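You operate a simulated robot arm through the tools that you are given. There is no shell and no other tool. Be economical: measure what you need, move in short steps, check, and stop when the job is done.

You run a simulated robot arm. Do the job below in one go: nothing can be reset, and whatever is moved stays where it is left.

Task
Put the red pen from the right end of the blue workbench in the red crate. Then take the red metal block and put it on the red plate on the top of the side desk. Then take the riser on the top of the side desk and put it away on the top of the steel trolley. Keep to this order.

It is judged by the outcome, as a careful person would: the job done as asked, and still so three seconds after it is handed in. It fails if anything else is knocked over, pushed out of place, dropped, spilled or broken.

Robot
A 6-joint arm with a two-finger parallel gripper on a trunk, on a base that drives. Base frame: it is fixed to the floor where the robot stands at the start and does not move with it; the origin is under the middle of the robot, x ahead of it, y to its left, z up. Units: mm, rad, N and s.
With the tool pointing down near the work surface it reaches from about 100 to 820 mm from the robot's upright axis, wherever it stands. Its first joint turns from -2.007 to 2.007 rad. Places, roughly: plate [0, 3000, 750]; red crate [-2500, -1000, 250]; red metal block (4x4x2 cm) [800, 100, 800]; red pen (3x3x13 cm) [500, 100, 900]; riser [0, 2750, 750]; top of the steel trolley [-1000, 700, 800]. Payload 3.43 kg.
The TCP is the grasp point between the finger pads, 34 mm short of the fingertips. In the tool frame z runs along the fingers and y along their closing line. The gripper opens to 128 mm. The fingers are 24 mm wide and 12 mm thick; the gripper's body (48 by 130 mm) begins 96 mm behind the TCP.
Orientation is that of the tool frame in the base frame, as a unit quaternion [w, x, y, z]. With the fingers straight down and closing along the base's y, the tool's x points along the base's -x, its y along +y and its z along -z.

Tools
- The arm moves only by the tool move_arm. Its argument "rows" is a list of rows, each an object (a shift or turn left out is 0, a gripper value left out holds the last) with "dp": the shift along the tool's x, y, z in units of 300 mm (1.0 is 300 mm), a list of three; "dr": the turn, a rotation vector about the tool's x, y, z in units of 180 degrees (1.0 is 180 degrees), a list of three; "claw": the opening, from 0 (shut) to 1 (fully open). In form: [{"dp": [x, y, z], "dr": [wx, wy, wz], "claw": claw}, ...]. A call has 1 to 10 rows; each row is the pose to reach, as a shift and turn from the pose commanded when the call began, along the tool's axes at that moment. A call with a number of a shift or a turn outside -1 to 1 is refused whole. Rows are played at 5 a second. More than 50 mm and 0.15 rad between two rows, or a gripper value outside its range, and nothing of the call is played. A pose out of reach is approached as far as the arm can. The call stops where the force on the tool passes 40 N (or 10 N more than at its start, if that is more) or the arm is blocked; 0.2 s more then pass. Each finger travels about 108 mm/s and halts on what it meets, pressing with about 24 N; the grip force reading is that of the motor and also rises with nothing between the fingers. The clock runs only during rows and for 0.2 s after the last one: add rows that repeat a pose to give the fingers time. It gives the time, the measured TCP pose, the force on the tool (base axes), the opening and the grip force at its end, in the units of the frame above (readings bear some noise), with the torque about the TCP (base axes, N m) and any sound that the robot's microphone picked up.
- Cameras (640 x 400 px; columns grow to the right, rows downward): "scene" is now at [-9.6, 275.6, 1224.3]; the picture's right is [0.96, -0.28, 0.00], its down [-0.19, -0.63, -0.75] and it looks along [0.21, 0.72, -0.66] (base axes); focal length 214 px, centre (320, 200). "wrist" rides on the gripper at [76, -11, -160] in the tool frame; the picture's right is [0.15, 0.99, 0.00], its down [-0.88, 0.13, -0.46] and it looks along [-0.45, 0.07, 0.89] (tool axes); focal length 234 px, centre (320, 200). There is no depth. A picture from a camera that has moved, and an enlarged one, comes with that camera's place and axes in the base frame and with its lens.
- snapshot(camera): a new picture of that camera. It takes no simulated time.
- slide_trunk(by): slides the trunk up (or, below 0, down) by that many mm; the arm and the scene camera ride with it, the base frame stays. It gives what a move gives, with no picture.
- drive_base(legs): drives the robot by 1 to 6 legs, each [ahead, turn to the left] in mm and rad, along the robot's own axes; the way and the turn of a leg run together, so that a leg with both is an arc; at most 1500 mm and 3.142 rad a leg. The arm and the cameras ride along, it lands a little off, and it stops where it bumps. It gives what a move gives.
- turn_head(pan, tilt): turns the head with the scene camera to pan (to the left, within 1.798 rad either way) and tilt (down, from -0.506 to 1.204), counted from straight ahead of the robot. It gives what a move gives.
- inspect(camera, box): a new picture of the part [left, top, right, bottom] of that camera's present view, enlarged. It takes no simulated time.
- job_done(): hands the job in; it is judged then, once.

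Go step by step. Nothing tells you exact positions but the pictures and the camera data: compare them with the known pose of the tool, close in by small moves and look again before you grip or let go. The budget is 165 turns and 108 pictures, counting those below and the enlarged ones. Unless the task says otherwise, let go and move clear before handing in, and close with one line.

The tools are called after "Request:" as a command line: name --argument value ..., lists and objects as JSON in quotes. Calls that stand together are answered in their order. move_arm: Moves the arm, as the interface text tells. Its arguments: {"type":"object","properties":{"rows":{"type":"array","items":{"type":"object","properties":{"dp":{"type":"array","items":{"type":"number"}},"dr":{"type":"array","items":{"type":"number"}},"claw":{"type":"number"}}}}},"required":["rows"]} The other tools are called the same way: slide_trunk (by) slides the trunk up or down; drive_base (legs) drives the base; turn_head (pan, tilt) turns the head that bears the scene camera; snapshot (camera) takes a picture; inspect (camera, box) takes an enlarged picture of a part of a camera's view; job_done () hands the job in.

At the start:

```text
time: 0.0
eef_pos: [192.2, 533.6, 1048.5]
tool_rot: [-0.001, 0.0, 1.0, 0.0]
force: [-0.2, 0.1, 0.0]
torque: [-0.01, 0.01, -0.01]
opening: 128.3
grip_force: 0.1
trunk travel left (down, up): [-500.0, 290.0]
robot x, y, heading: [-2.4, 2.1, -0.004]
head pan, tilt: [1.285, 0.723]
```

scene: 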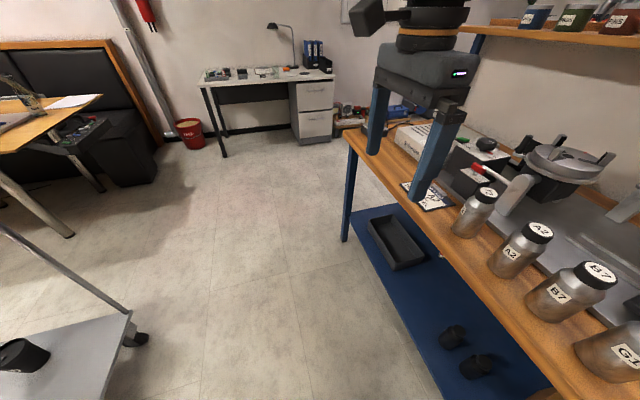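
wrist: 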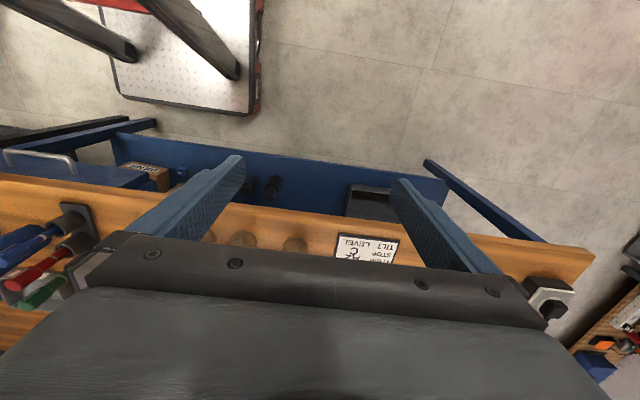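

The workbench is ahead of the robot and the side desk is far to the left. I'll look straight ahead and to the right first.

Request:
turn_head --pan 0.0 --tilt 0.6

Request:
snapshot --camera "scene"

Request:
turn_head --pan -1.3 --tilt 0.5

Request:
snapshot --camera "scene"

```text
time: 1.5
eef_pos: [190.8, 534.2, 1048.2]
tool_rot: [0.0, 0.0, 1.0, 0.001]
force: [-0.4, 0.6, -0.2]
torque: [0.01, 0.02, 0.01]
opening: 128.2
grip_force: 0.0
trunk travel left (down, up): [-500.0, 290.0]
robot x, y, heading: [1.5, -0.4, -0.003]
head pan, tilt: [0.0, 0.6]
```

```text
105 pictures are left
camera scene: at [55.1, 195.0, 1234.8], right [0.0, -1.0, 0.0], down [-0.56, 0.0, -0.83], along [0.83, 0.0, -0.56], focal length 214 px, centre (320, 200)
```

scene: 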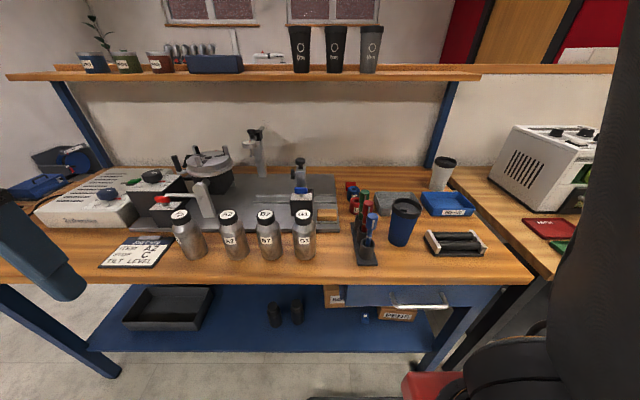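

```text
time: 2.9
eef_pos: [191.6, 533.9, 1049.7]
tool_rot: [0.0, 0.0, 1.0, 0.0]
force: [1.0, -0.1, 0.1]
torque: [-0.04, -0.02, 0.0]
opening: 128.0
grip_force: 0.1
trunk travel left (down, up): [-500.0, 290.0]
robot x, y, heading: [-1.4, -0.4, -0.0]
head pan, tilt: [-1.3, 0.499]
```

```text
104 pictures are left
camera scene: at [-8.9, 107.3, 1243.9], right [-0.96, -0.27, 0.0], down [-0.13, 0.46, -0.88], along [0.24, -0.85, -0.48], focal length 214 px, centre (320, 200)
```

scene: 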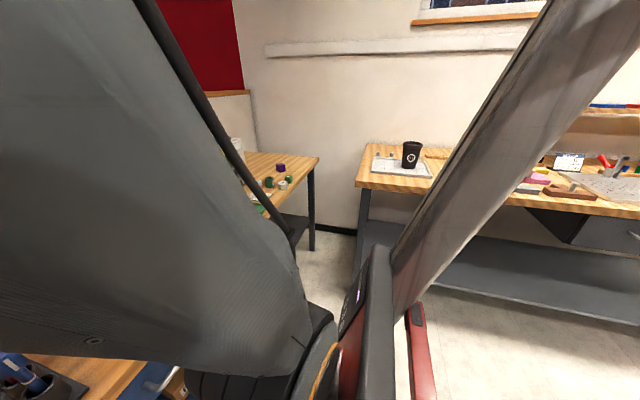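

The pens stand in a rack near the right end of the bench, near column 365. I'll zoom in on it and on the red metal block.

Request:
turn_head --pan 0.0 --tilt 0.6

Request:
inspect --camera "scene" --box '[280, 150, 440, 280]'

Request:
inspect --camera "scene" --box '[120, 140, 280, 270]'

```text
time: 4.4
eef_pos: [191.6, 534.2, 1048.2]
tool_rot: [0.0, 0.0, 1.0, 0.0]
force: [0.7, 0.3, 0.1]
torque: [0.01, 0.0, 0.03]
opening: 128.3
grip_force: 0.0
trunk travel left (down, up): [-500.0, 290.0]
robot x, y, heading: [-5.1, 2.3, 0.003]
head pan, tilt: [0.0, 0.6]
```

```text
3.08 times, centred on (360, 215) of scene
camera zoom: at [55.1, 194.9, 1234.8], right [0.0, -1.0, 0.0], down [-0.56, 0.0, -0.83], along [0.83, 0.0, -0.56], focal length 660 px, centre (197, 154)
```

zoom: 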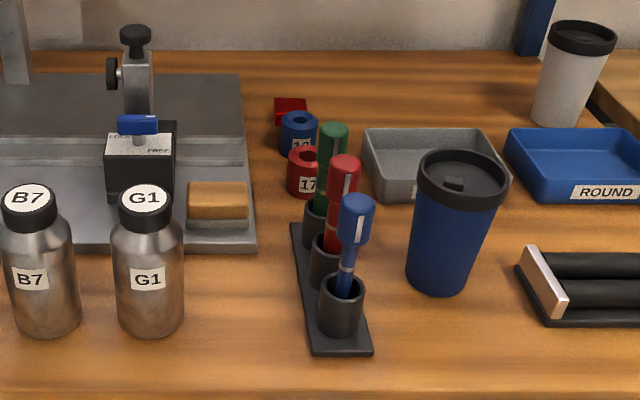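

```text
3.08 times, centred on (200, 205) of scene
camera zoom: at [55.1, 194.9, 1234.8], right [0.0, -1.0, 0.0], down [-0.56, 0.0, -0.83], along [0.83, 0.0, -0.56], focal length 660 px, centre (689, 185)
```

zoom: 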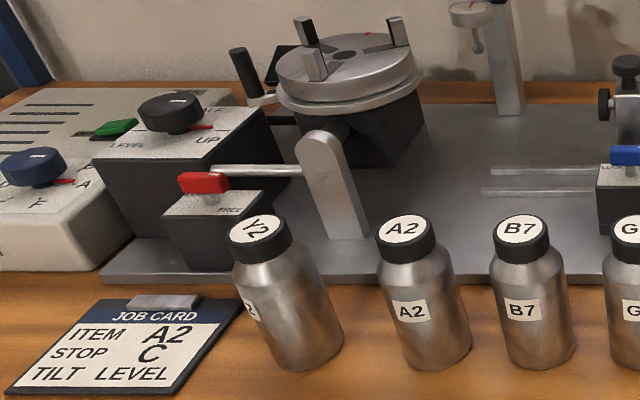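

The red pen is the middle one in the black rack, at about (500, 80) with its top near z 925. The red block is near (790, 77) on the bench. I'll bring the hand above the pen rack to view it.

Request:
move_arm --rows '[{"dp": [-0.0667, -0.1467, 0]}, {"dp": [-0.1333, -0.2933, 0]}, {"dp": [-0.2, -0.44, 0]}, {"dp": [-0.2667, -0.5867, 0]}, {"dp": [-0.3333, -0.7333, 0]}, {"dp": [-0.4, -0.88, 0]}, {"dp": [-0.4333, -0.95, 0]}, {"dp": [-0.4467, -0.98, 0]}, {"dp": [-0.45, -1.0, 0]}]'

Request:
move_arm --rows '[{"dp": [-0.0667, -0.1467, 0]}, {"dp": [-0.1333, -0.2933, 0]}, {"dp": [-0.2, -0.44, 0]}, {"dp": [-0.25, -0.5, 0]}, {"dp": [-0.25, -0.5, 0]}]'

Request:
snapshot --camera "wrist"

Request:
snapshot --camera "scene"

```text
time: 6.4
eef_pos: [327.9, 233.6, 1048.8]
tool_rot: [0.0, 0.0, 1.0, 0.0]
force: [-0.9, -0.3, 0.4]
torque: [-0.03, 0.01, 0.0]
opening: 127.6
grip_force: 0.1
trunk travel left (down, up): [-500.0, 290.0]
robot x, y, heading: [-3.0, -1.9, -0.003]
head pan, tilt: [0.0, 0.6]
```

```text
time: 7.6
eef_pos: [401.7, 84.1, 1047.9]
tool_rot: [0.001, 0.0, 1.0, 0.0]
force: [0.7, -0.1, -0.2]
torque: [0.03, 0.03, -0.01]
opening: 127.8
grip_force: 0.0
trunk travel left (down, up): [-500.0, 290.0]
robot x, y, heading: [0.4, -3.5, 0.001]
head pan, tilt: [0.0, 0.6]
```

```text
101 pictures are left
camera wrist: at [326.1, 72.5, 1207.2], right [-0.15, 0.99, 0.0], down [0.88, 0.13, 0.46], along [0.45, 0.07, -0.89], focal length 234 px, centre (320, 200)
```

wrist: 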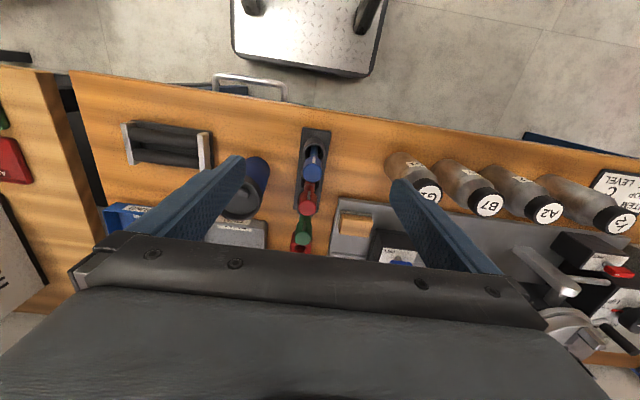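

```text
100 pictures are left
camera scene: at [55.0, 194.9, 1234.8], right [0.0, -1.0, 0.0], down [-0.56, 0.0, -0.83], along [0.83, 0.0, -0.56], focal length 214 px, centre (320, 200)
```

scene: 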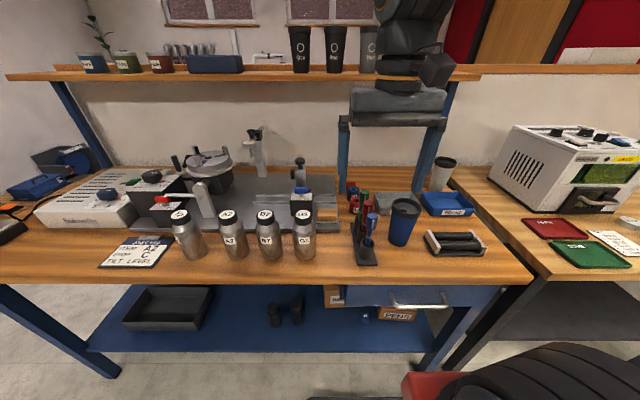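

The pens are visible between the fingers in the wrist view. I'll enlarge it to triangulate.

Request:
inspect --camera "wrist" --box '[240, 120, 400, 260]'

Request:
inspect --camera "scene" --box '[330, 170, 410, 270]'

```text
2.86 times, centred on (320, 190) of wrist
camera zoom: at [326.1, 72.5, 1207.2], right [-0.15, 0.99, 0.0], down [0.88, 0.13, 0.46], along [0.45, 0.07, -0.89], focal length 669 px, centre (320, 229)
```

zoom: 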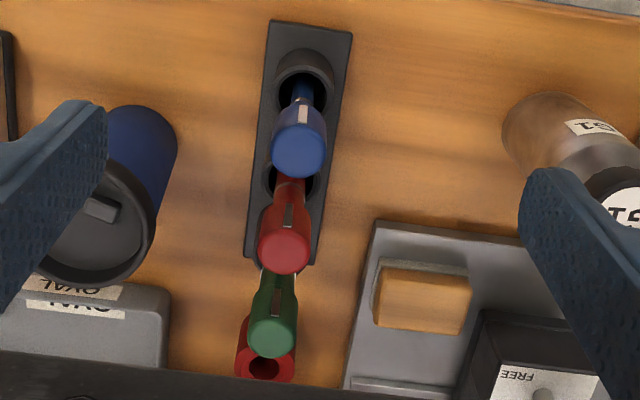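

```text
4.00 times, centred on (370, 220) of scene
camera zoom: at [55.0, 194.9, 1234.8], right [0.0, -1.0, 0.0], down [-0.56, 0.0, -0.83], along [0.83, 0.0, -0.56], focal length 858 px, centre (120, 120)
```

zoom: 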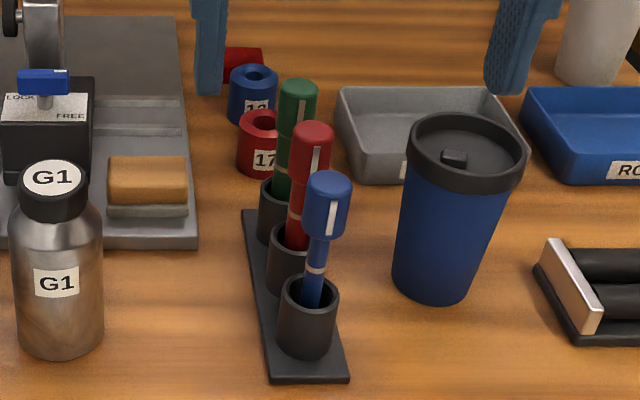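

The red pen's cap top is at about (470, 80, 948), with 47 mm between pens. The tumbler's edge is about 45 mm to the pen's right. I'll narrow the gripper to 60 mm and move above the pen.

Request:
move_arm --rows '[{"dp": [-0.115, -0.0137, 0], "claw": 0.47}, {"dp": [-0.228, -0.0137, 0]}, {"dp": [-0.228, -0.0137, 0.1]}, {"dp": [-0.228, -0.0137, 0.15]}, {"dp": [-0.228, -0.0137, 0.15]}]'

Request:
inspect --camera "wrist" --box '[220, 100, 420, 260]'

Request:
inspect --camera "scene" --box '[330, 150, 430, 270]'

```text
time: 8.8
eef_pos: [470.0, 79.3, 1002.8]
tool_rot: [0.0, -0.001, 1.0, 0.0]
force: [1.0, -0.8, 0.4]
torque: [-0.02, -0.01, 0.01]
opening: 60.4
grip_force: 0.2
trunk travel left (down, up): [-500.0, 290.0]
robot x, y, heading: [-0.0, -3.1, 0.004]
head pan, tilt: [0.0, 0.6]
```

```text
2.50 times, centred on (320, 180) of wrist
camera zoom: at [394.1, 69.2, 1162.1], right [-0.15, 0.99, 0.0], down [0.88, 0.13, 0.46], along [0.45, 0.07, -0.89], focal length 585 px, centre (320, 250)
```

zoom: 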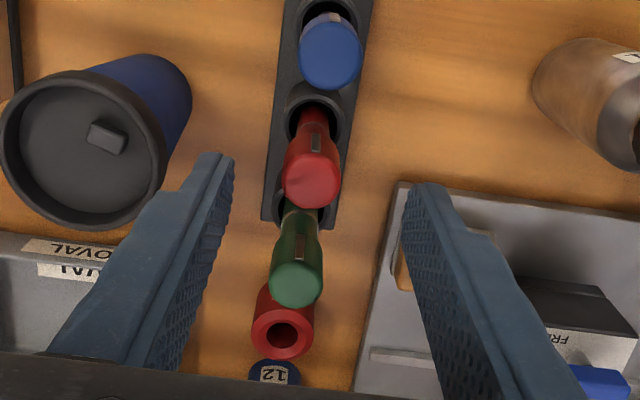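

```text
3.33 times, centred on (380, 210) of scene
camera zoom: at [55.1, 194.8, 1234.8], right [0.0, -1.0, 0.0], down [-0.56, 0.0, -0.83], along [0.83, 0.0, -0.56], focal length 715 px, centre (120, 167)
```

zoom: 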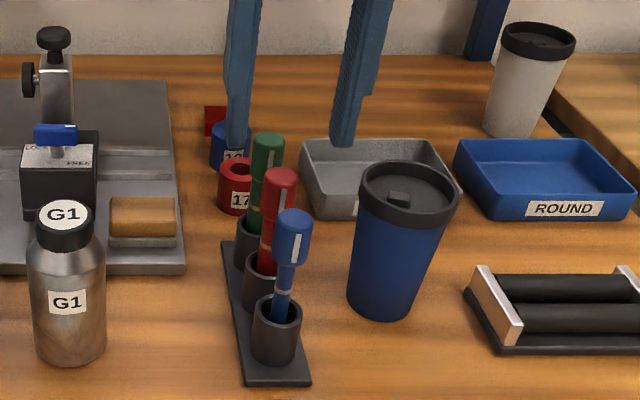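

The fingers straddle the red pen as expected. I'll descend to z 918 and grip.

Request:
move_arm --rows '[{"dp": [-0.007, 0, 0.1]}, {"dp": [-0.007, 0, 0.2]}, {"dp": [-0.007, 0, 0.28]}, {"dp": [-0.007, 0, 0.28]}]'

Request:
inspect --camera "scene" --box '[330, 150, 430, 270]'

```text
time: 9.8
eef_pos: [470.9, 80.3, 919.5]
tool_rot: [0.0, 0.0, 1.0, 0.0]
force: [0.5, 0.0, 0.5]
torque: [0.0, 0.01, 0.0]
opening: 59.9
grip_force: 0.0
trunk travel left (down, up): [-500.0, 290.0]
robot x, y, heading: [-0.1, -3.8, 0.001]
head pan, tilt: [0.0, 0.6]
```

```text
3.33 times, centred on (380, 210) of scene
camera zoom: at [55.1, 194.8, 1234.8], right [0.0, -1.0, 0.0], down [-0.56, 0.0, -0.83], along [0.83, 0.0, -0.56], focal length 715 px, centre (120, 167)
```

zoom: 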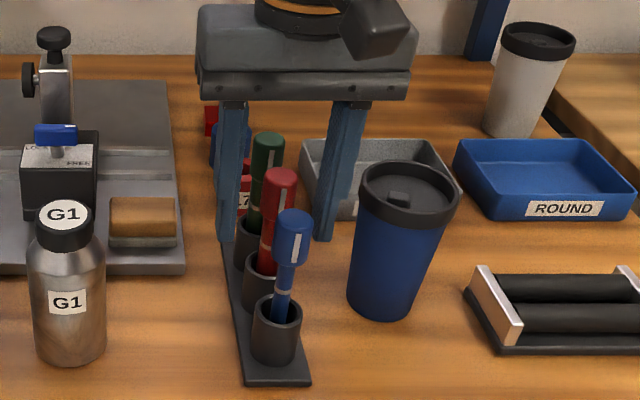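

The fingers are around the red pen and clear of its neighbours. I'll close and then lift.

Request:
move_arm --rows '[{"claw": 0.0}, {"claw": 0.0}, {"claw": 0.0}, {"claw": 0.0}]'

Request:
move_arm --rows '[{"dp": [0, 0, -0.1], "claw": 0.0}, {"dp": [0, 0, -0.25]}, {"dp": [0, 0, -0.4]}, {"dp": [0, 0, -0.55]}, {"dp": [0, 0, -0.6]}, {"dp": [0, 0, -0.6]}]'

Request:
snapshot --camera "scene"

Request:
snapshot --camera "wrist"

```text
time: 10.8
eef_pos: [472.3, 79.9, 918.6]
tool_rot: [0.0, 0.0, 1.0, 0.0]
force: [-0.1, 1.7, -0.2]
torque: [0.02, 0.0, 0.01]
opening: 23.9
grip_force: 24.2
trunk travel left (down, up): [-500.0, 290.0]
robot x, y, heading: [-0.2, 0.4, 0.004]
head pan, tilt: [0.0, 0.6]
```

```text
time: 12.2
eef_pos: [473.0, 78.8, 1099.6]
tool_rot: [0.0, 0.0, 1.0, 0.0]
force: [-0.1, 0.3, -0.5]
torque: [-0.01, 0.01, 0.01]
opening: 23.8
grip_force: 24.3
trunk travel left (down, up): [-500.0, 290.0]
robot x, y, heading: [-1.3, 1.4, -0.0]
head pan, tilt: [0.0, 0.6]
```

```text
94 pictures are left
camera scene: at [55.2, 194.8, 1234.8], right [0.0, -1.0, 0.0], down [-0.56, 0.0, -0.83], along [0.83, 0.0, -0.56], focal length 214 px, centre (320, 200)
```

scene: 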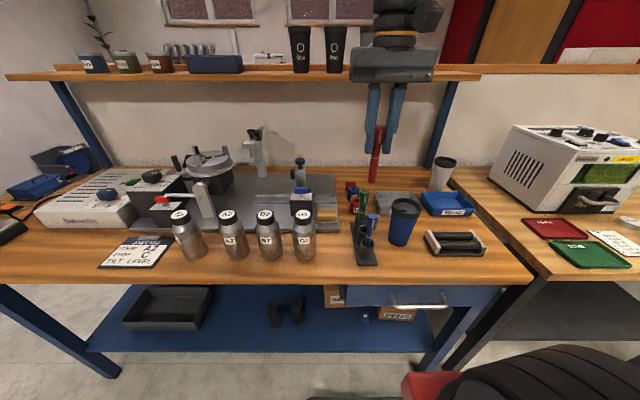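

```text
93 pictures are left
camera wrist: at [395.4, 68.1, 1257.8], right [-0.15, 0.99, 0.0], down [0.88, 0.13, 0.46], along [0.45, 0.07, -0.89], focal length 234 px, centre (320, 200)
```

wrist: 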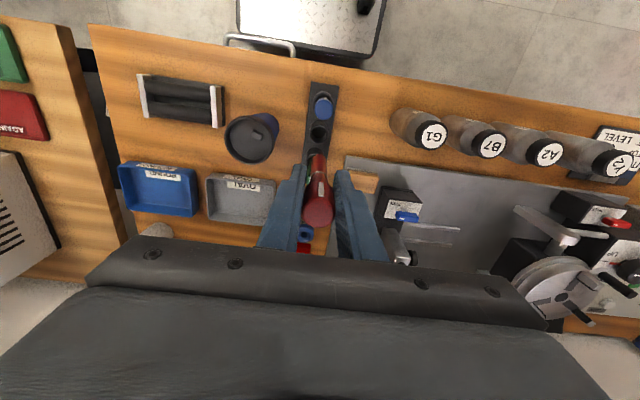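

The pen is held and lifted. I'll pull the arm back over the robot and look around behind, to both sides, before driving.

Request:
move_arm --rows '[{"dp": [0.15, 0, 0]}, {"dp": [0.3, 0, 0]}, {"dp": [0.45, 0, 0]}, {"dp": [0.6, 0, 0]}, {"dp": [0.7, 0, 0]}, {"dp": [0.7, 0, 0]}]'

Request:
turn_head --pan -1.79 --tilt 0.5

Request:
snapshot --camera "scene"

Request:
turn_head --pan 1.79 --tilt 0.5

Request:
snapshot --camera "scene"

```text
time: 13.6
eef_pos: [385.6, 117.5, 1086.1]
tool_rot: [0.0, 0.0, 1.0, -0.001]
force: [-0.8, 0.3, -0.8]
torque: [-0.05, -0.03, -0.01]
opening: 23.8
grip_force: 24.0
out of reach, approached as far as the arm can: row 2, 3, 4, 5, 6
trunk travel left (down, up): [-500.0, 290.0]
robot x, y, heading: [3.9, 2.4, -0.001]
head pan, tilt: [0.0, 0.6]
```

```text
time: 15.4
eef_pos: [385.0, 115.6, 1086.4]
tool_rot: [-0.001, 0.0, 1.0, -0.002]
force: [0.3, 0.4, 0.0]
torque: [0.04, 0.0, 0.01]
opening: 23.7
grip_force: 24.1
trunk travel left (down, up): [-500.0, 290.0]
robot x, y, heading: [1.6, -2.6, -0.003]
head pan, tilt: [-1.791, 0.499]
```

```text
92 pictures are left
camera scene: at [-53.1, 106.0, 1243.9], right [-0.98, 0.22, 0.0], down [0.1, 0.47, -0.88], along [-0.19, -0.86, -0.48], focal length 214 px, centre (320, 200)
```

scene: 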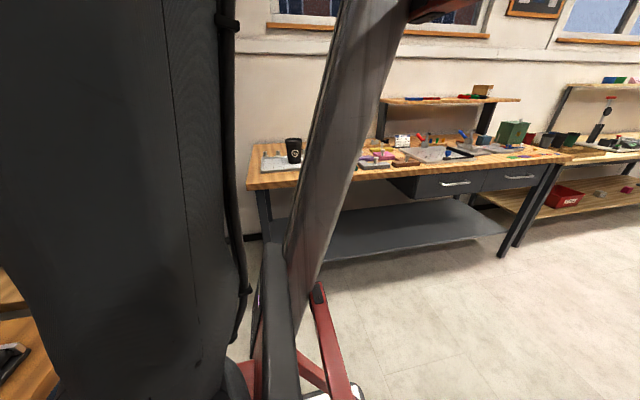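

```text
time: 18.4
eef_pos: [384.9, 115.5, 1086.1]
tool_rot: [-0.002, 0.0, 1.0, -0.001]
force: [0.5, 0.7, 0.3]
torque: [-0.01, -0.02, 0.02]
opening: 24.0
grip_force: 24.9
trunk travel left (down, up): [-500.0, 290.0]
robot x, y, heading: [1.5, 1.8, 0.001]
head pan, tilt: [1.791, 0.499]
```

```text
91 pictures are left
camera scene: at [-53.1, 283.6, 1243.9], right [0.98, 0.22, 0.0], down [0.1, -0.47, -0.88], along [-0.19, 0.86, -0.48], focal length 214 px, centre (320, 200)
```

scene: 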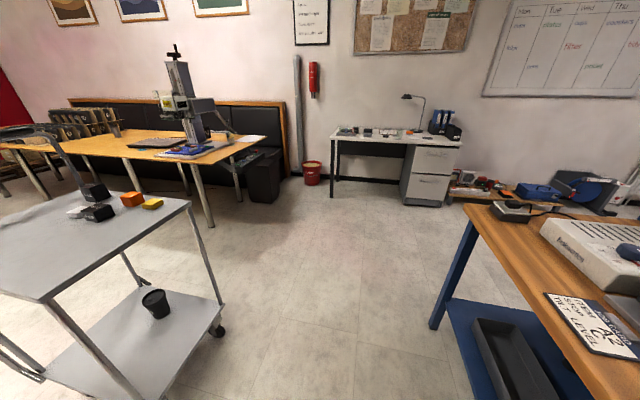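

The steel trolley is to the left rear and the red crate appears to be on a lower shelf at the right rear. I'll zoom in on it.

Request:
turn_head --pan -1.79 --tilt 0.5

Request:
inspect --camera "scene" --box '[440, 60, 640, 260]'

```text
time: 21.4
eef_pos: [385.4, 117.3, 1086.3]
tool_rot: [0.0, 0.0, 1.0, -0.001]
force: [-0.3, -0.4, -0.6]
torque: [0.0, 0.0, -0.01]
opening: 23.5
grip_force: 23.8
trunk travel left (down, up): [-500.0, 290.0]
robot x, y, heading: [2.0, -0.3, -0.0]
head pan, tilt: [-1.791, 0.499]
```

```text
2.00 times, centred on (540, 160) of scene
camera zoom: at [-53.1, 106.0, 1243.9], right [-0.98, 0.22, 0.0], down [0.1, 0.47, -0.88], along [-0.19, -0.86, -0.48], focal length 429 px, centre (-120, 280)
```

zoom: 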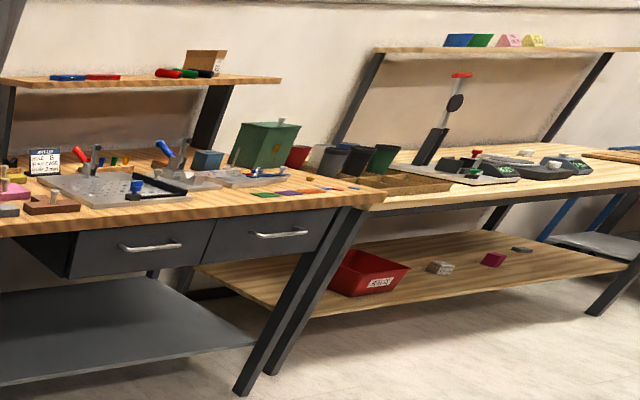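

The crate is on the lower wooden shelf at about (-2650, -1130, 280), under a bench top, so I need to get in front of it. I'll back away from the blue bench, then turn right toward the crate and look.

Request:
drive_base --legs '[[-350, 0], [0, -2.7]]'

Request:
turn_head --pan 0.0 --tilt 0.4

Request:
snapshot --camera "scene"

```text
time: 30.0
eef_pos: [-646.9, -274.8, 1086.1]
tool_rot: [-0.001, 0.974, 0.226, 0.001]
force: [-0.4, 0.3, 0.2]
torque: [0.04, 0.02, 0.01]
opening: 23.5
grip_force: 24.1
trunk travel left (down, up): [-500.0, 290.0]
robot x, y, heading: [-351.8, 0.6, -2.689]
head pan, tilt: [-1.791, 0.499]
```

```text
time: 31.8
eef_pos: [-647.1, -273.6, 1086.4]
tool_rot: [-0.001, 0.974, 0.227, 0.001]
force: [-0.7, 1.2, -1.3]
torque: [-0.01, 0.01, 0.0]
opening: 23.7
grip_force: 24.2
trunk travel left (down, up): [-500.0, 290.0]
robot x, y, heading: [-351.6, 0.4, -2.686]
head pan, tilt: [0.0, 0.4]
```

```text
89 pictures are left
camera scene: at [-320.1, -200.7, 1253.0], right [-0.44, 0.9, 0.0], down [0.35, 0.17, -0.92], along [-0.83, -0.41, -0.39], focal length 214 px, centre (320, 200)
```

scene: 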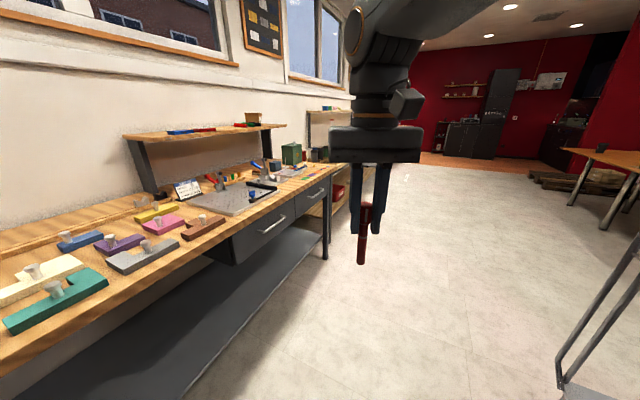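

The bench front edge is near y -870 and the way ahead is clear. I'll drive along to about x = -2500 and then face the crate.

Request:
drive_base --legs '[[0, -0.36], [1100, 0], [1000, 0], [0, 1.47]]'

Request:
turn_head --pan 0.0 --tilt 0.7

Request:
snapshot --camera "scene"

```text
time: 46.8
eef_pos: [-2319.1, -592.7, 1086.0]
tool_rot: [-0.001, 0.71, 0.704, 0.0]
force: [1.2, -0.5, 0.1]
torque: [0.01, 0.01, 0.01]
opening: 23.7
grip_force: 24.4
trunk travel left (down, up): [-500.0, 290.0]
robot x, y, heading: [-2433.7, -208.8, -1.579]
head pan, tilt: [0.0, 0.4]
```

```text
time: 47.6
eef_pos: [-2318.7, -593.1, 1085.9]
tool_rot: [-0.001, 0.709, 0.705, 0.0]
force: [-1.0, -0.5, -0.8]
torque: [0.01, 0.03, 0.0]
opening: 23.7
grip_force: 24.3
trunk travel left (down, up): [-500.0, 290.0]
robot x, y, heading: [-2430.4, -208.6, -1.586]
head pan, tilt: [0.0, 0.7]
```

```text
88 pictures are left
camera scene: at [-2238.8, -260.8, 1226.3], right [-1.0, 0.01, 0.0], down [0.01, 0.64, -0.77], along [-0.01, -0.77, -0.64], focal length 214 px, centre (320, 200)
```

scene: 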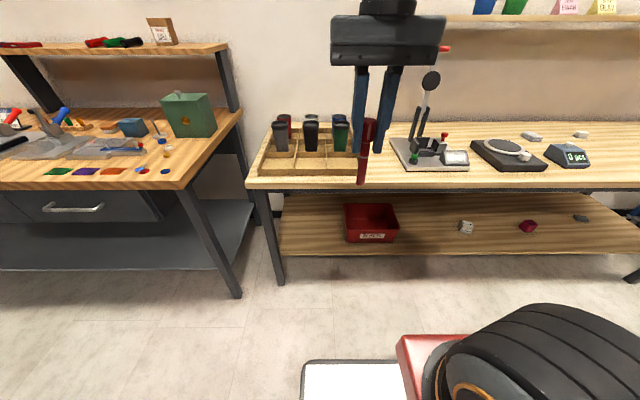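

The red crate is on the lower shelf, nearly straight ahead. I'll zoom in on it.

Request:
inspect --camera "scene" --box '[320, 160, 440, 270]'

```text
3.64 times, centred on (380, 215) of scene
camera zoom: at [-2238.8, -260.8, 1226.3], right [-1.0, 0.01, 0.0], down [0.01, 0.64, -0.77], along [-0.01, -0.77, -0.64], focal length 780 px, centre (102, 146)
```

zoom: 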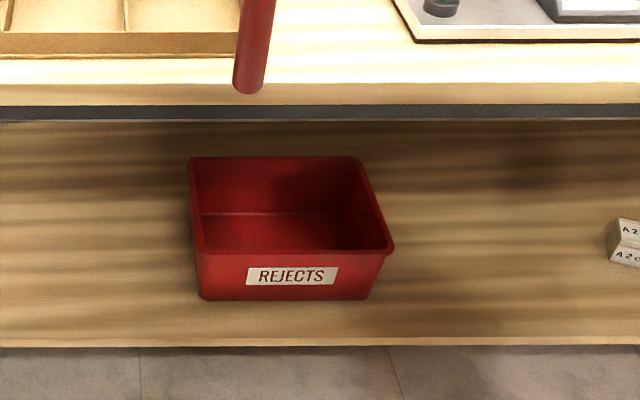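

The crate (open on top, labelled REJECTS) is centred near (-2535, -1155), with its rim at z ≈ 365 under the bench top's overhang. I'll lower the trunk so I can reach in from the front with a tilted tool.

Request:
slide_trunk --by -300

Request:
snapshot --camera "scene"

```text
time: 50.6
eef_pos: [-2319.0, -675.3, 785.0]
tool_rot: [-0.003, 0.709, 0.705, 0.002]
force: [-0.5, 0.0, -0.5]
torque: [0.0, -0.02, -0.01]
opening: 23.6
grip_force: 24.2
trunk travel left (down, up): [-200.0, 590.0]
robot x, y, heading: [-2434.8, -208.2, -1.581]
head pan, tilt: [0.0, 0.7]
```

```text
86 pictures are left
camera scene: at [-2239.4, -344.2, 926.2], right [-1.0, 0.01, 0.0], down [0.01, 0.64, -0.76], along [-0.01, -0.76, -0.64], focal length 214 px, centre (320, 200)
```

scene: 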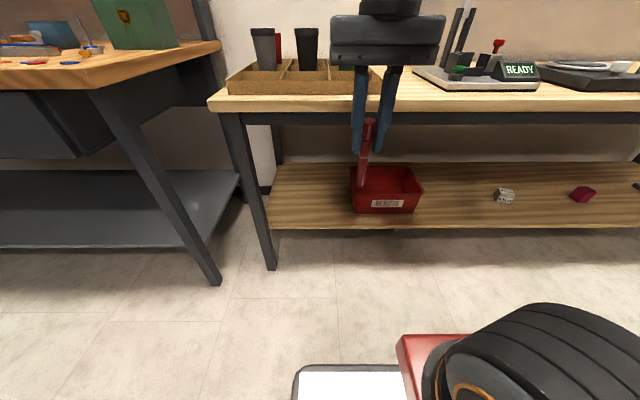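

The trunk slides on a slight slant forward, but there's still margin to the bench edge at y ≈ -890. I'll lower it the rest of the way.

Request:
slide_trunk --by -190

Request:
turn_head --pan 0.0 --tilt 0.45

Request:
snapshot --camera "scene"

Request:
snapshot --camera "wrist"

```text
time: 52.7
eef_pos: [-2319.6, -728.8, 595.3]
tool_rot: [-0.004, 0.71, 0.704, 0.002]
force: [0.2, -0.3, -0.7]
torque: [0.01, -0.01, -0.01]
opening: 23.5
grip_force: 23.8
trunk travel left (down, up): [-10.0, 780.0]
robot x, y, heading: [-2436.9, -206.4, -1.582]
head pan, tilt: [0.0, 0.7]
```

```text
time: 53.5
eef_pos: [-2319.2, -727.5, 596.4]
tool_rot: [-0.004, 0.709, 0.705, 0.001]
force: [0.4, 0.3, -0.6]
torque: [0.0, 0.03, -0.01]
opening: 23.6
grip_force: 23.9
trunk travel left (down, up): [-10.0, 780.0]
robot x, y, heading: [-2434.5, -208.3, -1.581]
head pan, tilt: [0.0, 0.45]
```

```text
85 pictures are left
camera scene: at [-2239.9, -404.1, 758.3], right [-1.0, 0.01, 0.0], down [0.0, 0.44, -0.9], along [-0.01, -0.9, -0.44], focal length 214 px, centre (320, 200)
```

scene: 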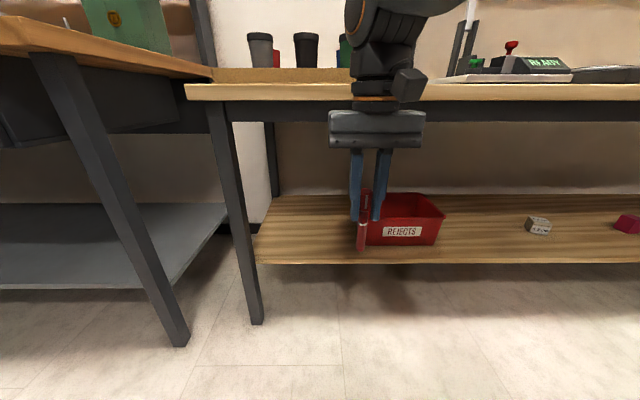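

```text
84 pictures are left
camera wrist: at [-2330.5, -653.2, 755.3], right [0.99, 0.14, 0.0], down [0.12, -0.88, 0.45], along [0.06, -0.45, -0.89], focal length 234 px, centre (320, 200)
```

wrist: 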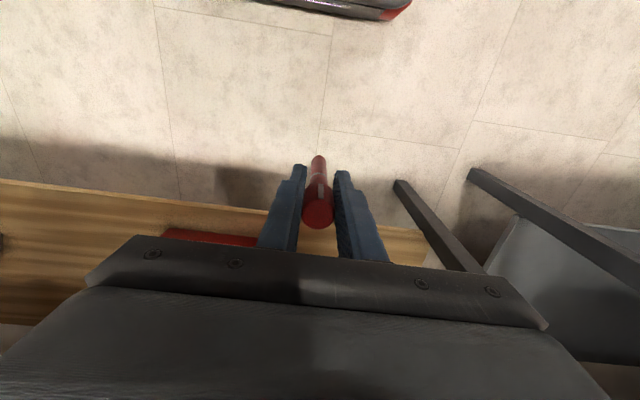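

I'll zoom in on the crate and the bench edge from this height to refine their positions.

Request:
inspect --camera "scene" --box '[320, 80, 480, 280]'

```text
2.00 times, centred on (400, 180) of scene
camera zoom: at [-2239.9, -404.1, 758.3], right [-1.0, 0.01, 0.0], down [0.0, 0.44, -0.9], along [-0.01, -0.9, -0.44], focal length 429 px, centre (160, 240)
```

zoom: 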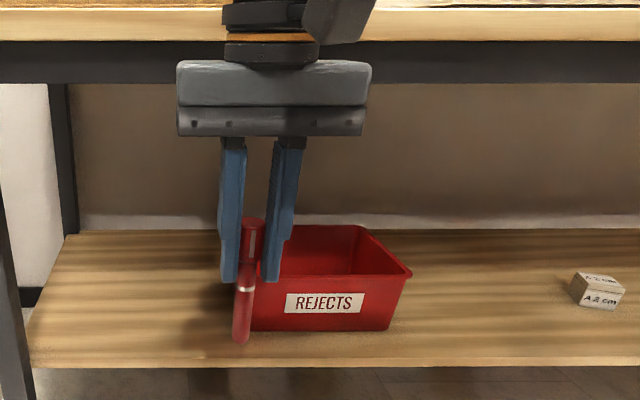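

The crate spans x -2390..-2685 and y -1048..-1262, with its rim at z 369 and the underside of the bench frame at z ≈ 705. I'll tilt the tool 60° forward and shift in front of the crate, still outside the bench.

Request:
move_arm --rows '[{"dp": [-0.0716, -0.0909, 0.04], "dr": [0, -0.0417, 0]}, {"dp": [-0.143, -0.182, 0.08], "dr": [0, -0.0833, 0]}, {"dp": [-0.215, -0.273, 0.12], "dr": [0, -0.125, 0]}, {"dp": [-0.287, -0.364, 0.16], "dr": [0, -0.1667, 0]}, {"dp": [-0.358, -0.454, 0.2], "dr": [0, -0.2083, 0]}, {"dp": [-0.43, -0.545, 0.24], "dr": [0, -0.25, 0]}, {"dp": [-0.501, -0.636, 0.28], "dr": [0, -0.2917, 0]}, {"dp": [-0.573, -0.727, 0.32], "dr": [0, -0.3333, 0]}, {"dp": [-0.573, -0.727, 0.32], "dr": [0, -0.3333, 0]}]'

Request:
snapshot --camera "scene"

Request:
snapshot --camera "wrist"

```text
time: 55.5
eef_pos: [-2543.3, -906.0, 504.0]
tool_rot: [0.349, 0.615, 0.614, -0.352]
force: [-0.6, -0.4, -0.5]
torque: [0.05, 0.0, 0.04]
opening: 23.6
grip_force: 24.2
out of reach, approached as far as the arm can: row 1, 2, 3, 4, 5, 6, 7, 8, 9
trunk travel left (down, up): [-10.0, 780.0]
robot x, y, heading: [-2431.9, -205.7, -1.584]
head pan, tilt: [0.0, 0.45]
```

```text
82 pictures are left
camera scene: at [-2239.9, -404.0, 758.4], right [-1.0, 0.01, 0.0], down [0.0, 0.44, -0.9], along [-0.01, -0.9, -0.44], focal length 214 px, centre (320, 200)
```

scene: 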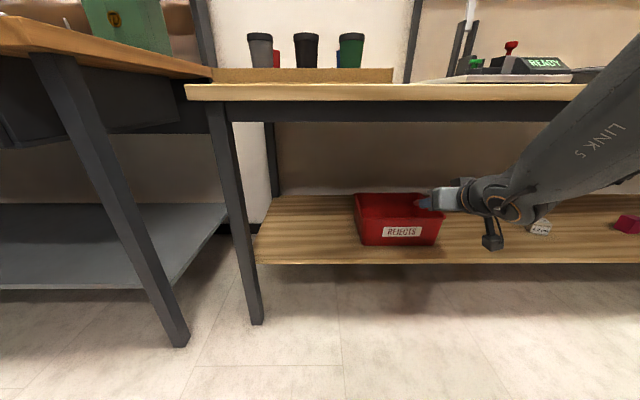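

```text
81 pictures are left
camera wrist: at [-2554.0, -730.1, 519.5], right [0.99, 0.07, -0.13], down [0.13, -0.06, 0.99], along [0.06, -1.0, -0.07], focal length 234 px, centre (320, 200)
```

wrist: 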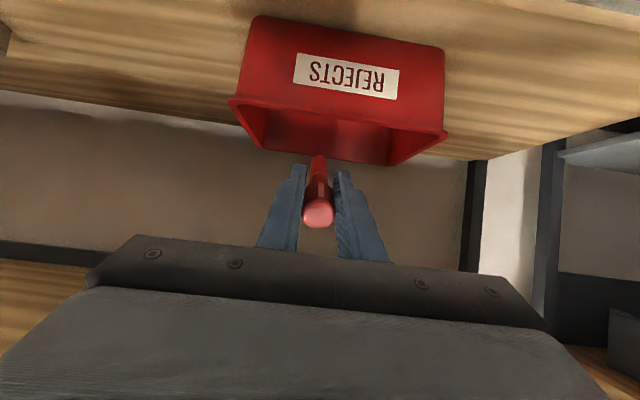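

The tool is tilted in front of the crate, with the pen held. I'll advance over the rim and then lower slightly.

Request:
move_arm --rows '[{"dp": [-0.047, 0.005, 0.126]}, {"dp": [-0.094, 0.011, 0.252]}, {"dp": [-0.14, 0.016, 0.379]}, {"dp": [-0.187, 0.022, 0.505]}, {"dp": [-0.234, 0.027, 0.631]}, {"dp": [-0.234, 0.027, 0.631]}]'

Request:
snapshot --camera "scene"

Request:
snapshot --camera "wrist"

```text
time: 56.9
eef_pos: [-2535.9, -1104.0, 468.4]
tool_rot: [0.349, 0.615, 0.612, -0.353]
force: [0.6, 0.0, -0.7]
torque: [-0.01, 0.0, 0.01]
opening: 23.8
grip_force: 23.7
trunk travel left (down, up): [-10.0, 780.0]
robot x, y, heading: [-2435.3, -205.5, -1.584]
head pan, tilt: [0.0, 0.45]
```

```text
80 pictures are left
camera scene: at [-2239.9, -404.1, 758.4], right [-1.0, 0.01, 0.0], down [0.0, 0.44, -0.9], along [-0.01, -0.9, -0.44], focal length 214 px, centre (320, 200)
```

scene: 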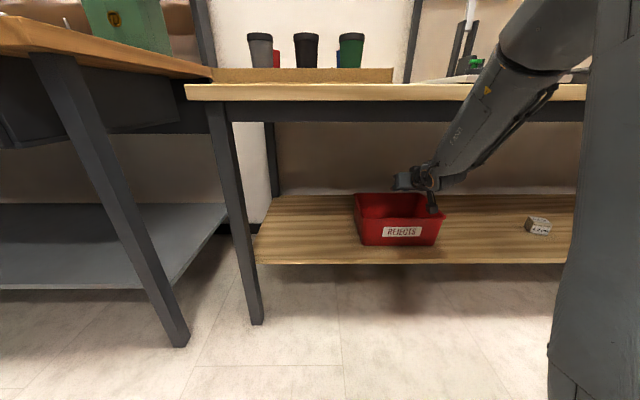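

```text
79 pictures are left
camera wrist: at [-2546.4, -927.7, 483.7], right [0.99, 0.07, -0.13], down [0.13, -0.05, 0.99], along [0.06, -1.0, -0.06], focal length 234 px, centre (320, 200)
```

wrist: 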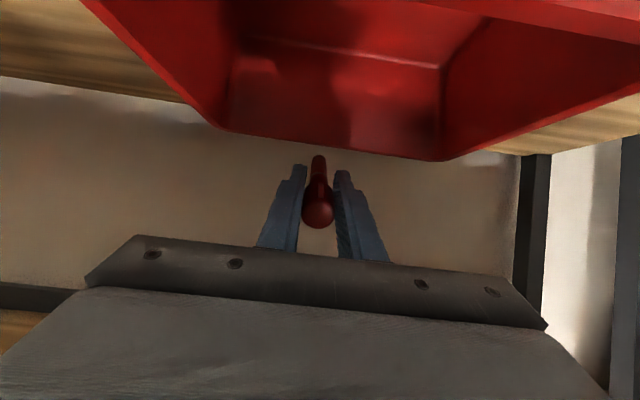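

The pen is over the crate. I'll lower about 85 mm and release.

Request:
move_arm --rows '[{"dp": [0.081, 0, 0.047]}, {"dp": [0.163, 0, 0.094]}, {"dp": [0.245, 0, 0.141]}, {"dp": [0.245, 0, 0.141]}]'

Request:
snapshot --camera "scene"

Request:
snapshot --camera "wrist"

```text
time: 57.9
eef_pos: [-2537.1, -1103.8, 383.9]
tool_rot: [0.349, 0.616, 0.612, -0.353]
force: [-0.5, 2.3, -0.8]
torque: [0.16, -0.01, 0.05]
opening: 23.7
grip_force: 23.7
trunk travel left (down, up): [-10.0, 780.0]
robot x, y, heading: [-2432.4, -210.2, -1.581]
head pan, tilt: [0.0, 0.45]
```

```text
78 pictures are left
camera scene: at [-2239.9, -404.1, 758.4], right [-1.0, 0.01, 0.0], down [0.0, 0.44, -0.9], along [-0.01, -0.9, -0.44], focal length 214 px, centre (320, 200)
```

scene: 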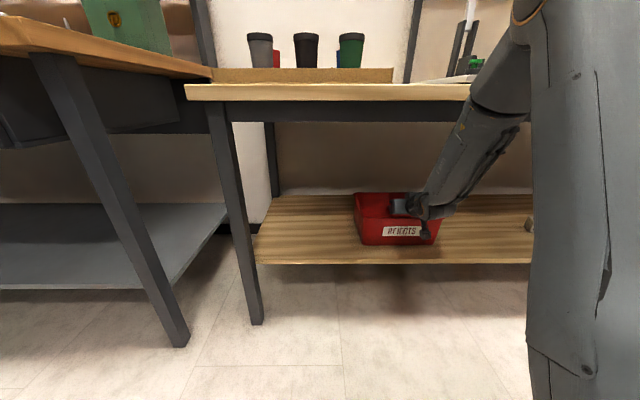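

```text
77 pictures are left
camera wrist: at [-2546.3, -926.9, 399.2], right [0.99, 0.07, -0.13], down [0.13, -0.05, 0.99], along [0.06, -1.0, -0.06], focal length 234 px, centre (320, 200)
```

wrist: 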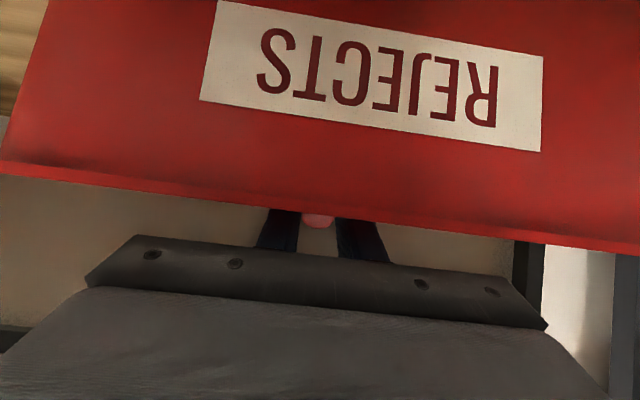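

The pen's tip is inside the crate and the fingers clear the front rim. Releasing now.

Request:
move_arm --rows '[{"claw": 0.2}, {"claw": 0.4}, {"claw": 0.5}, {"claw": 0.5}, {"claw": 0.5}]'

Request:
move_arm --rows '[{"dp": [-0.1, 0, -0.057], "claw": 0.5}, {"dp": [-0.2, 0, -0.115]}, {"dp": [-0.245, 0, -0.141]}, {"dp": [-0.2, 0, -0.267]}, {"dp": [-0.15, 0, -0.393]}, {"dp": [-0.1, 0, -0.519]}, {"dp": [-0.05, 0, -0.646]}, {"dp": [-0.01, 0, -0.772]}, {"dp": [-0.01, 0, -0.772]}]'

Request:
snapshot --camera "scene"

Request:
snapshot --camera "wrist"

```text
time: 59.0
eef_pos: [-2535.9, -1104.1, 385.6]
tool_rot: [0.349, 0.616, 0.612, -0.353]
force: [-0.8, 0.2, -0.7]
torque: [0.02, 0.02, -0.03]
opening: 64.2
grip_force: 0.1
trunk travel left (down, up): [-10.0, 780.0]
robot x, y, heading: [-2432.2, -206.8, -1.578]
head pan, tilt: [0.0, 0.45]
```

```text
time: 61.0
eef_pos: [-2535.5, -910.0, 504.2]
tool_rot: [0.349, 0.615, 0.613, -0.352]
force: [0.5, -0.2, 0.3]
torque: [0.0, 0.0, 0.04]
opening: 64.0
grip_force: 0.0
trunk travel left (down, up): [-10.0, 780.0]
robot x, y, heading: [-2433.9, -208.7, -1.579]
head pan, tilt: [0.0, 0.45]
```

```text
76 pictures are left
camera scene: at [-2239.9, -404.1, 758.4], right [-1.0, 0.01, 0.0], down [0.0, 0.44, -0.9], along [-0.01, -0.9, -0.44], focal length 214 px, centre (320, 200)
```

scene: 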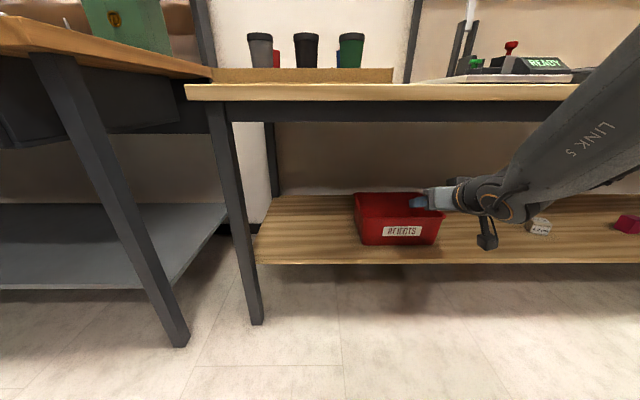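

```text
75 pictures are left
camera wrist: at [-2546.6, -733.2, 518.9], right [0.99, 0.07, -0.13], down [0.13, -0.06, 0.99], along [0.06, -1.0, -0.06], focal length 234 px, centre (320, 200)
```

wrist: 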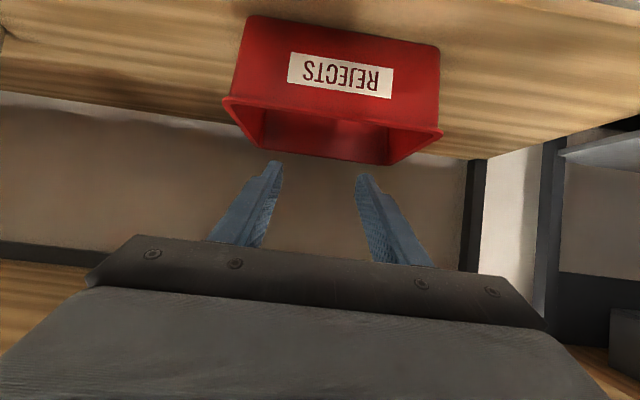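

The fingers are clear and the crate hasn't moved. I'll set the tool straight down again, raise the trunk, and confirm the pen is inside.

Request:
move_arm --rows '[{"dp": [-0.011, 0.035, -0.078], "dr": [0, 0.0417, 0]}, {"dp": [-0.021, 0.071, -0.157], "dr": [0, 0.0833, 0]}, {"dp": [-0.032, 0.106, -0.235], "dr": [0, 0.125, 0]}, {"dp": [-0.042, 0.141, -0.313], "dr": [0, 0.1667, 0]}, {"dp": [-0.053, 0.177, -0.392], "dr": [0, 0.2083, 0]}, {"dp": [-0.064, 0.212, -0.47], "dr": [0, 0.25, 0]}, {"dp": [-0.074, 0.247, -0.549], "dr": [0, 0.2917, 0]}, {"dp": [-0.085, 0.283, -0.627], "dr": [0, 0.3333, 0]}, {"dp": [-0.085, 0.283, -0.627], "dr": [0, 0.3333, 0]}]'

Request:
slide_trunk --by 490

Request:
turn_head --pan 0.0 --tilt 0.7

Request:
inspect --camera "scene" --box '[320, 160, 440, 270]'

```text
time: 63.0
eef_pos: [-2449.3, -756.6, 618.6]
tool_rot: [-0.004, 0.71, 0.704, 0.002]
force: [0.0, -0.7, 0.4]
torque: [0.02, 0.0, -0.02]
opening: 63.9
grip_force: 0.2
out of reach, approached as far as the arm can: row 3, 4, 5, 6, 7
trunk travel left (down, up): [-10.0, 780.0]
robot x, y, heading: [-2432.2, -210.1, -1.573]
head pan, tilt: [0.0, 0.45]
```

```text
refused: 490 is not a number from -400 to 400
```

```text
time: 63.8
eef_pos: [-2450.2, -757.3, 618.6]
tool_rot: [-0.004, 0.709, 0.705, 0.001]
force: [0.5, 0.4, -0.2]
torque: [0.02, 0.0, 0.02]
opening: 64.2
grip_force: 0.1
trunk travel left (down, up): [-10.0, 780.0]
robot x, y, heading: [-2433.8, -206.2, -1.579]
head pan, tilt: [0.0, 0.7]
```

```text
3.64 times, centred on (380, 215) of scene
camera zoom: at [-2239.9, -397.1, 736.2], right [-1.0, 0.01, 0.0], down [0.01, 0.64, -0.77], along [-0.01, -0.77, -0.64], focal length 780 px, centre (102, 146)
```

zoom: 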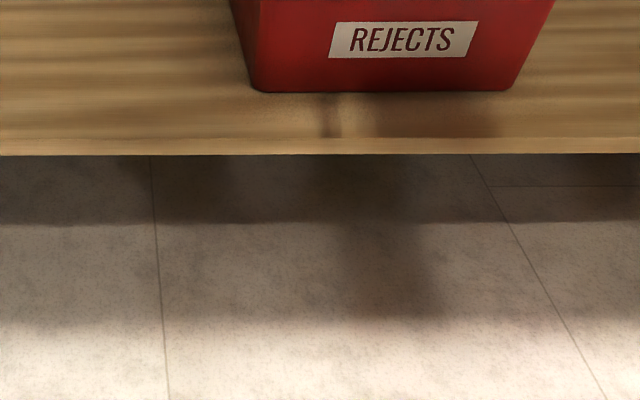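

Trunk moves are limited to 400 mm each. I'll raise it in two steps and look again.

Request:
slide_trunk --by 300

Request:
slide_trunk --by 190

Request:
inspect --camera "scene" --box '[320, 160, 440, 270]'

```text
time: 66.8
eef_pos: [-2449.2, -758.2, 921.1]
tool_rot: [-0.003, 0.709, 0.705, 0.002]
force: [0.1, 0.2, 1.0]
torque: [-0.02, 0.03, -0.03]
opening: 64.0
grip_force: 0.0
trunk travel left (down, up): [-310.0, 480.0]
robot x, y, heading: [-2433.2, -205.9, -1.578]
head pan, tilt: [0.0, 0.7]
```

```text
time: 68.9
eef_pos: [-2448.2, -758.0, 1110.5]
tool_rot: [-0.004, 0.71, 0.704, 0.0]
force: [0.7, 0.1, 0.1]
torque: [0.02, -0.02, -0.02]
opening: 64.0
grip_force: 0.0
trunk travel left (down, up): [-500.0, 290.0]
robot x, y, heading: [-2435.2, -209.1, -1.58]
head pan, tilt: [0.0, 0.7]
```

```text
3.64 times, centred on (380, 215) of scene
camera zoom: at [-2238.8, -260.8, 1226.2], right [-1.0, 0.01, 0.0], down [0.01, 0.64, -0.76], along [-0.01, -0.76, -0.64], focal length 780 px, centre (102, 146)
```

zoom: 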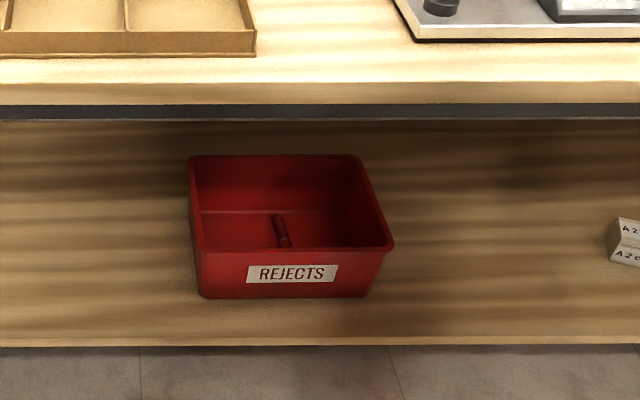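

The red pen lies in the crate and stayed put, so the first item is done. I'll drive back to the blue bench for the red block.

Request:
drive_base --legs '[[-100, 0], [0, 1.6], [1200, 0], [1000, 0]]'

Request:
turn_head --pan 0.0 --tilt 0.6

Request:
snapshot --camera "scene"

```text
time: 84.2
eef_pos: [294.3, -187.8, 1111.1]
tool_rot: [-0.003, 0.017, 1.0, -0.002]
force: [-0.7, 0.5, -0.1]
torque: [-0.01, 0.06, 0.0]
opening: 63.7
grip_force: 0.0
trunk travel left (down, up): [-500.0, 290.0]
robot x, y, heading: [-254.7, -159.5, -0.036]
head pan, tilt: [0.0, 0.7]
```

```text
time: 84.9
eef_pos: [294.9, -189.2, 1111.6]
tool_rot: [-0.004, 0.017, 1.0, -0.002]
force: [-0.3, -0.6, 0.2]
torque: [0.04, 0.02, -0.01]
opening: 63.7
grip_force: 0.1
trunk travel left (down, up): [-500.0, 290.0]
robot x, y, heading: [-256.1, -157.6, -0.032]
head pan, tilt: [0.0, 0.6]
```

```text
72 pictures are left
camera scene: at [-193.7, 34.7, 1234.8], right [-0.03, -1.0, 0.0], down [-0.56, 0.02, -0.82], along [0.82, -0.03, -0.57], focal length 214 px, centre (320, 200)
```

scene: 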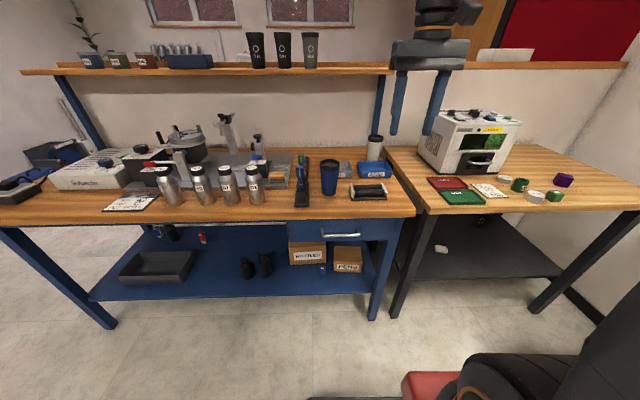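

I'm at (-255, -158). I'll shift to about (30, 30), facing the bench, to be within reach of the block.

Request:
drive_base --legs '[[0, 0.617], [341, 0], [0, -0.583]]'

Request:
inspect --camera "scene" --box '[300, 140, 440, 270]'

Request:
snapshot --camera "wrist"

```text
time: 90.5
eef_pos: [580.5, 25.7, 1111.4]
tool_rot: [-0.004, -0.002, 1.0, -0.002]
force: [0.0, 0.9, 0.2]
torque: [0.04, 0.0, -0.02]
opening: 64.0
grip_force: 0.1
trunk travel left (down, up): [-500.0, 290.0]
robot x, y, heading: [26.3, 34.5, 0.005]
head pan, tilt: [0.0, 0.6]
```

```text
3.08 times, centred on (370, 205) of scene
camera zoom: at [83.5, 229.3, 1234.8], right [0.0, -1.0, 0.0], down [-0.56, 0.0, -0.83], along [0.83, 0.0, -0.56], focal length 660 px, centre (166, 185)
```

zoom: 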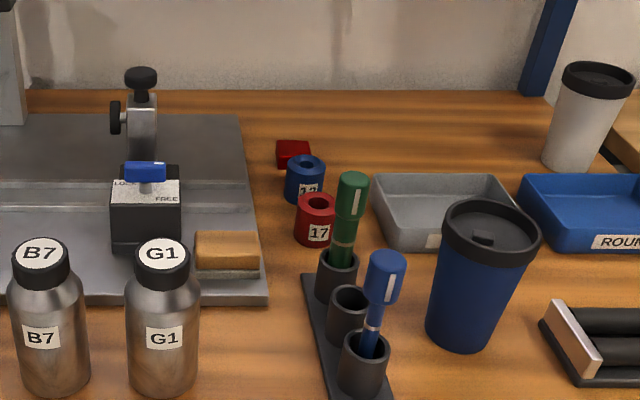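

```text
70 pictures are left
camera wrist: at [504.9, 14.5, 1270.5], right [-0.15, 0.99, 0.0], down [0.88, 0.14, 0.45], along [0.44, 0.07, -0.89], focal length 234 px, centre (320, 200)
```

wrist: 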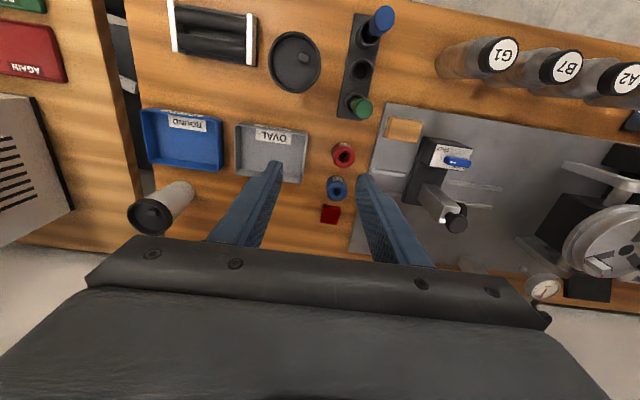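

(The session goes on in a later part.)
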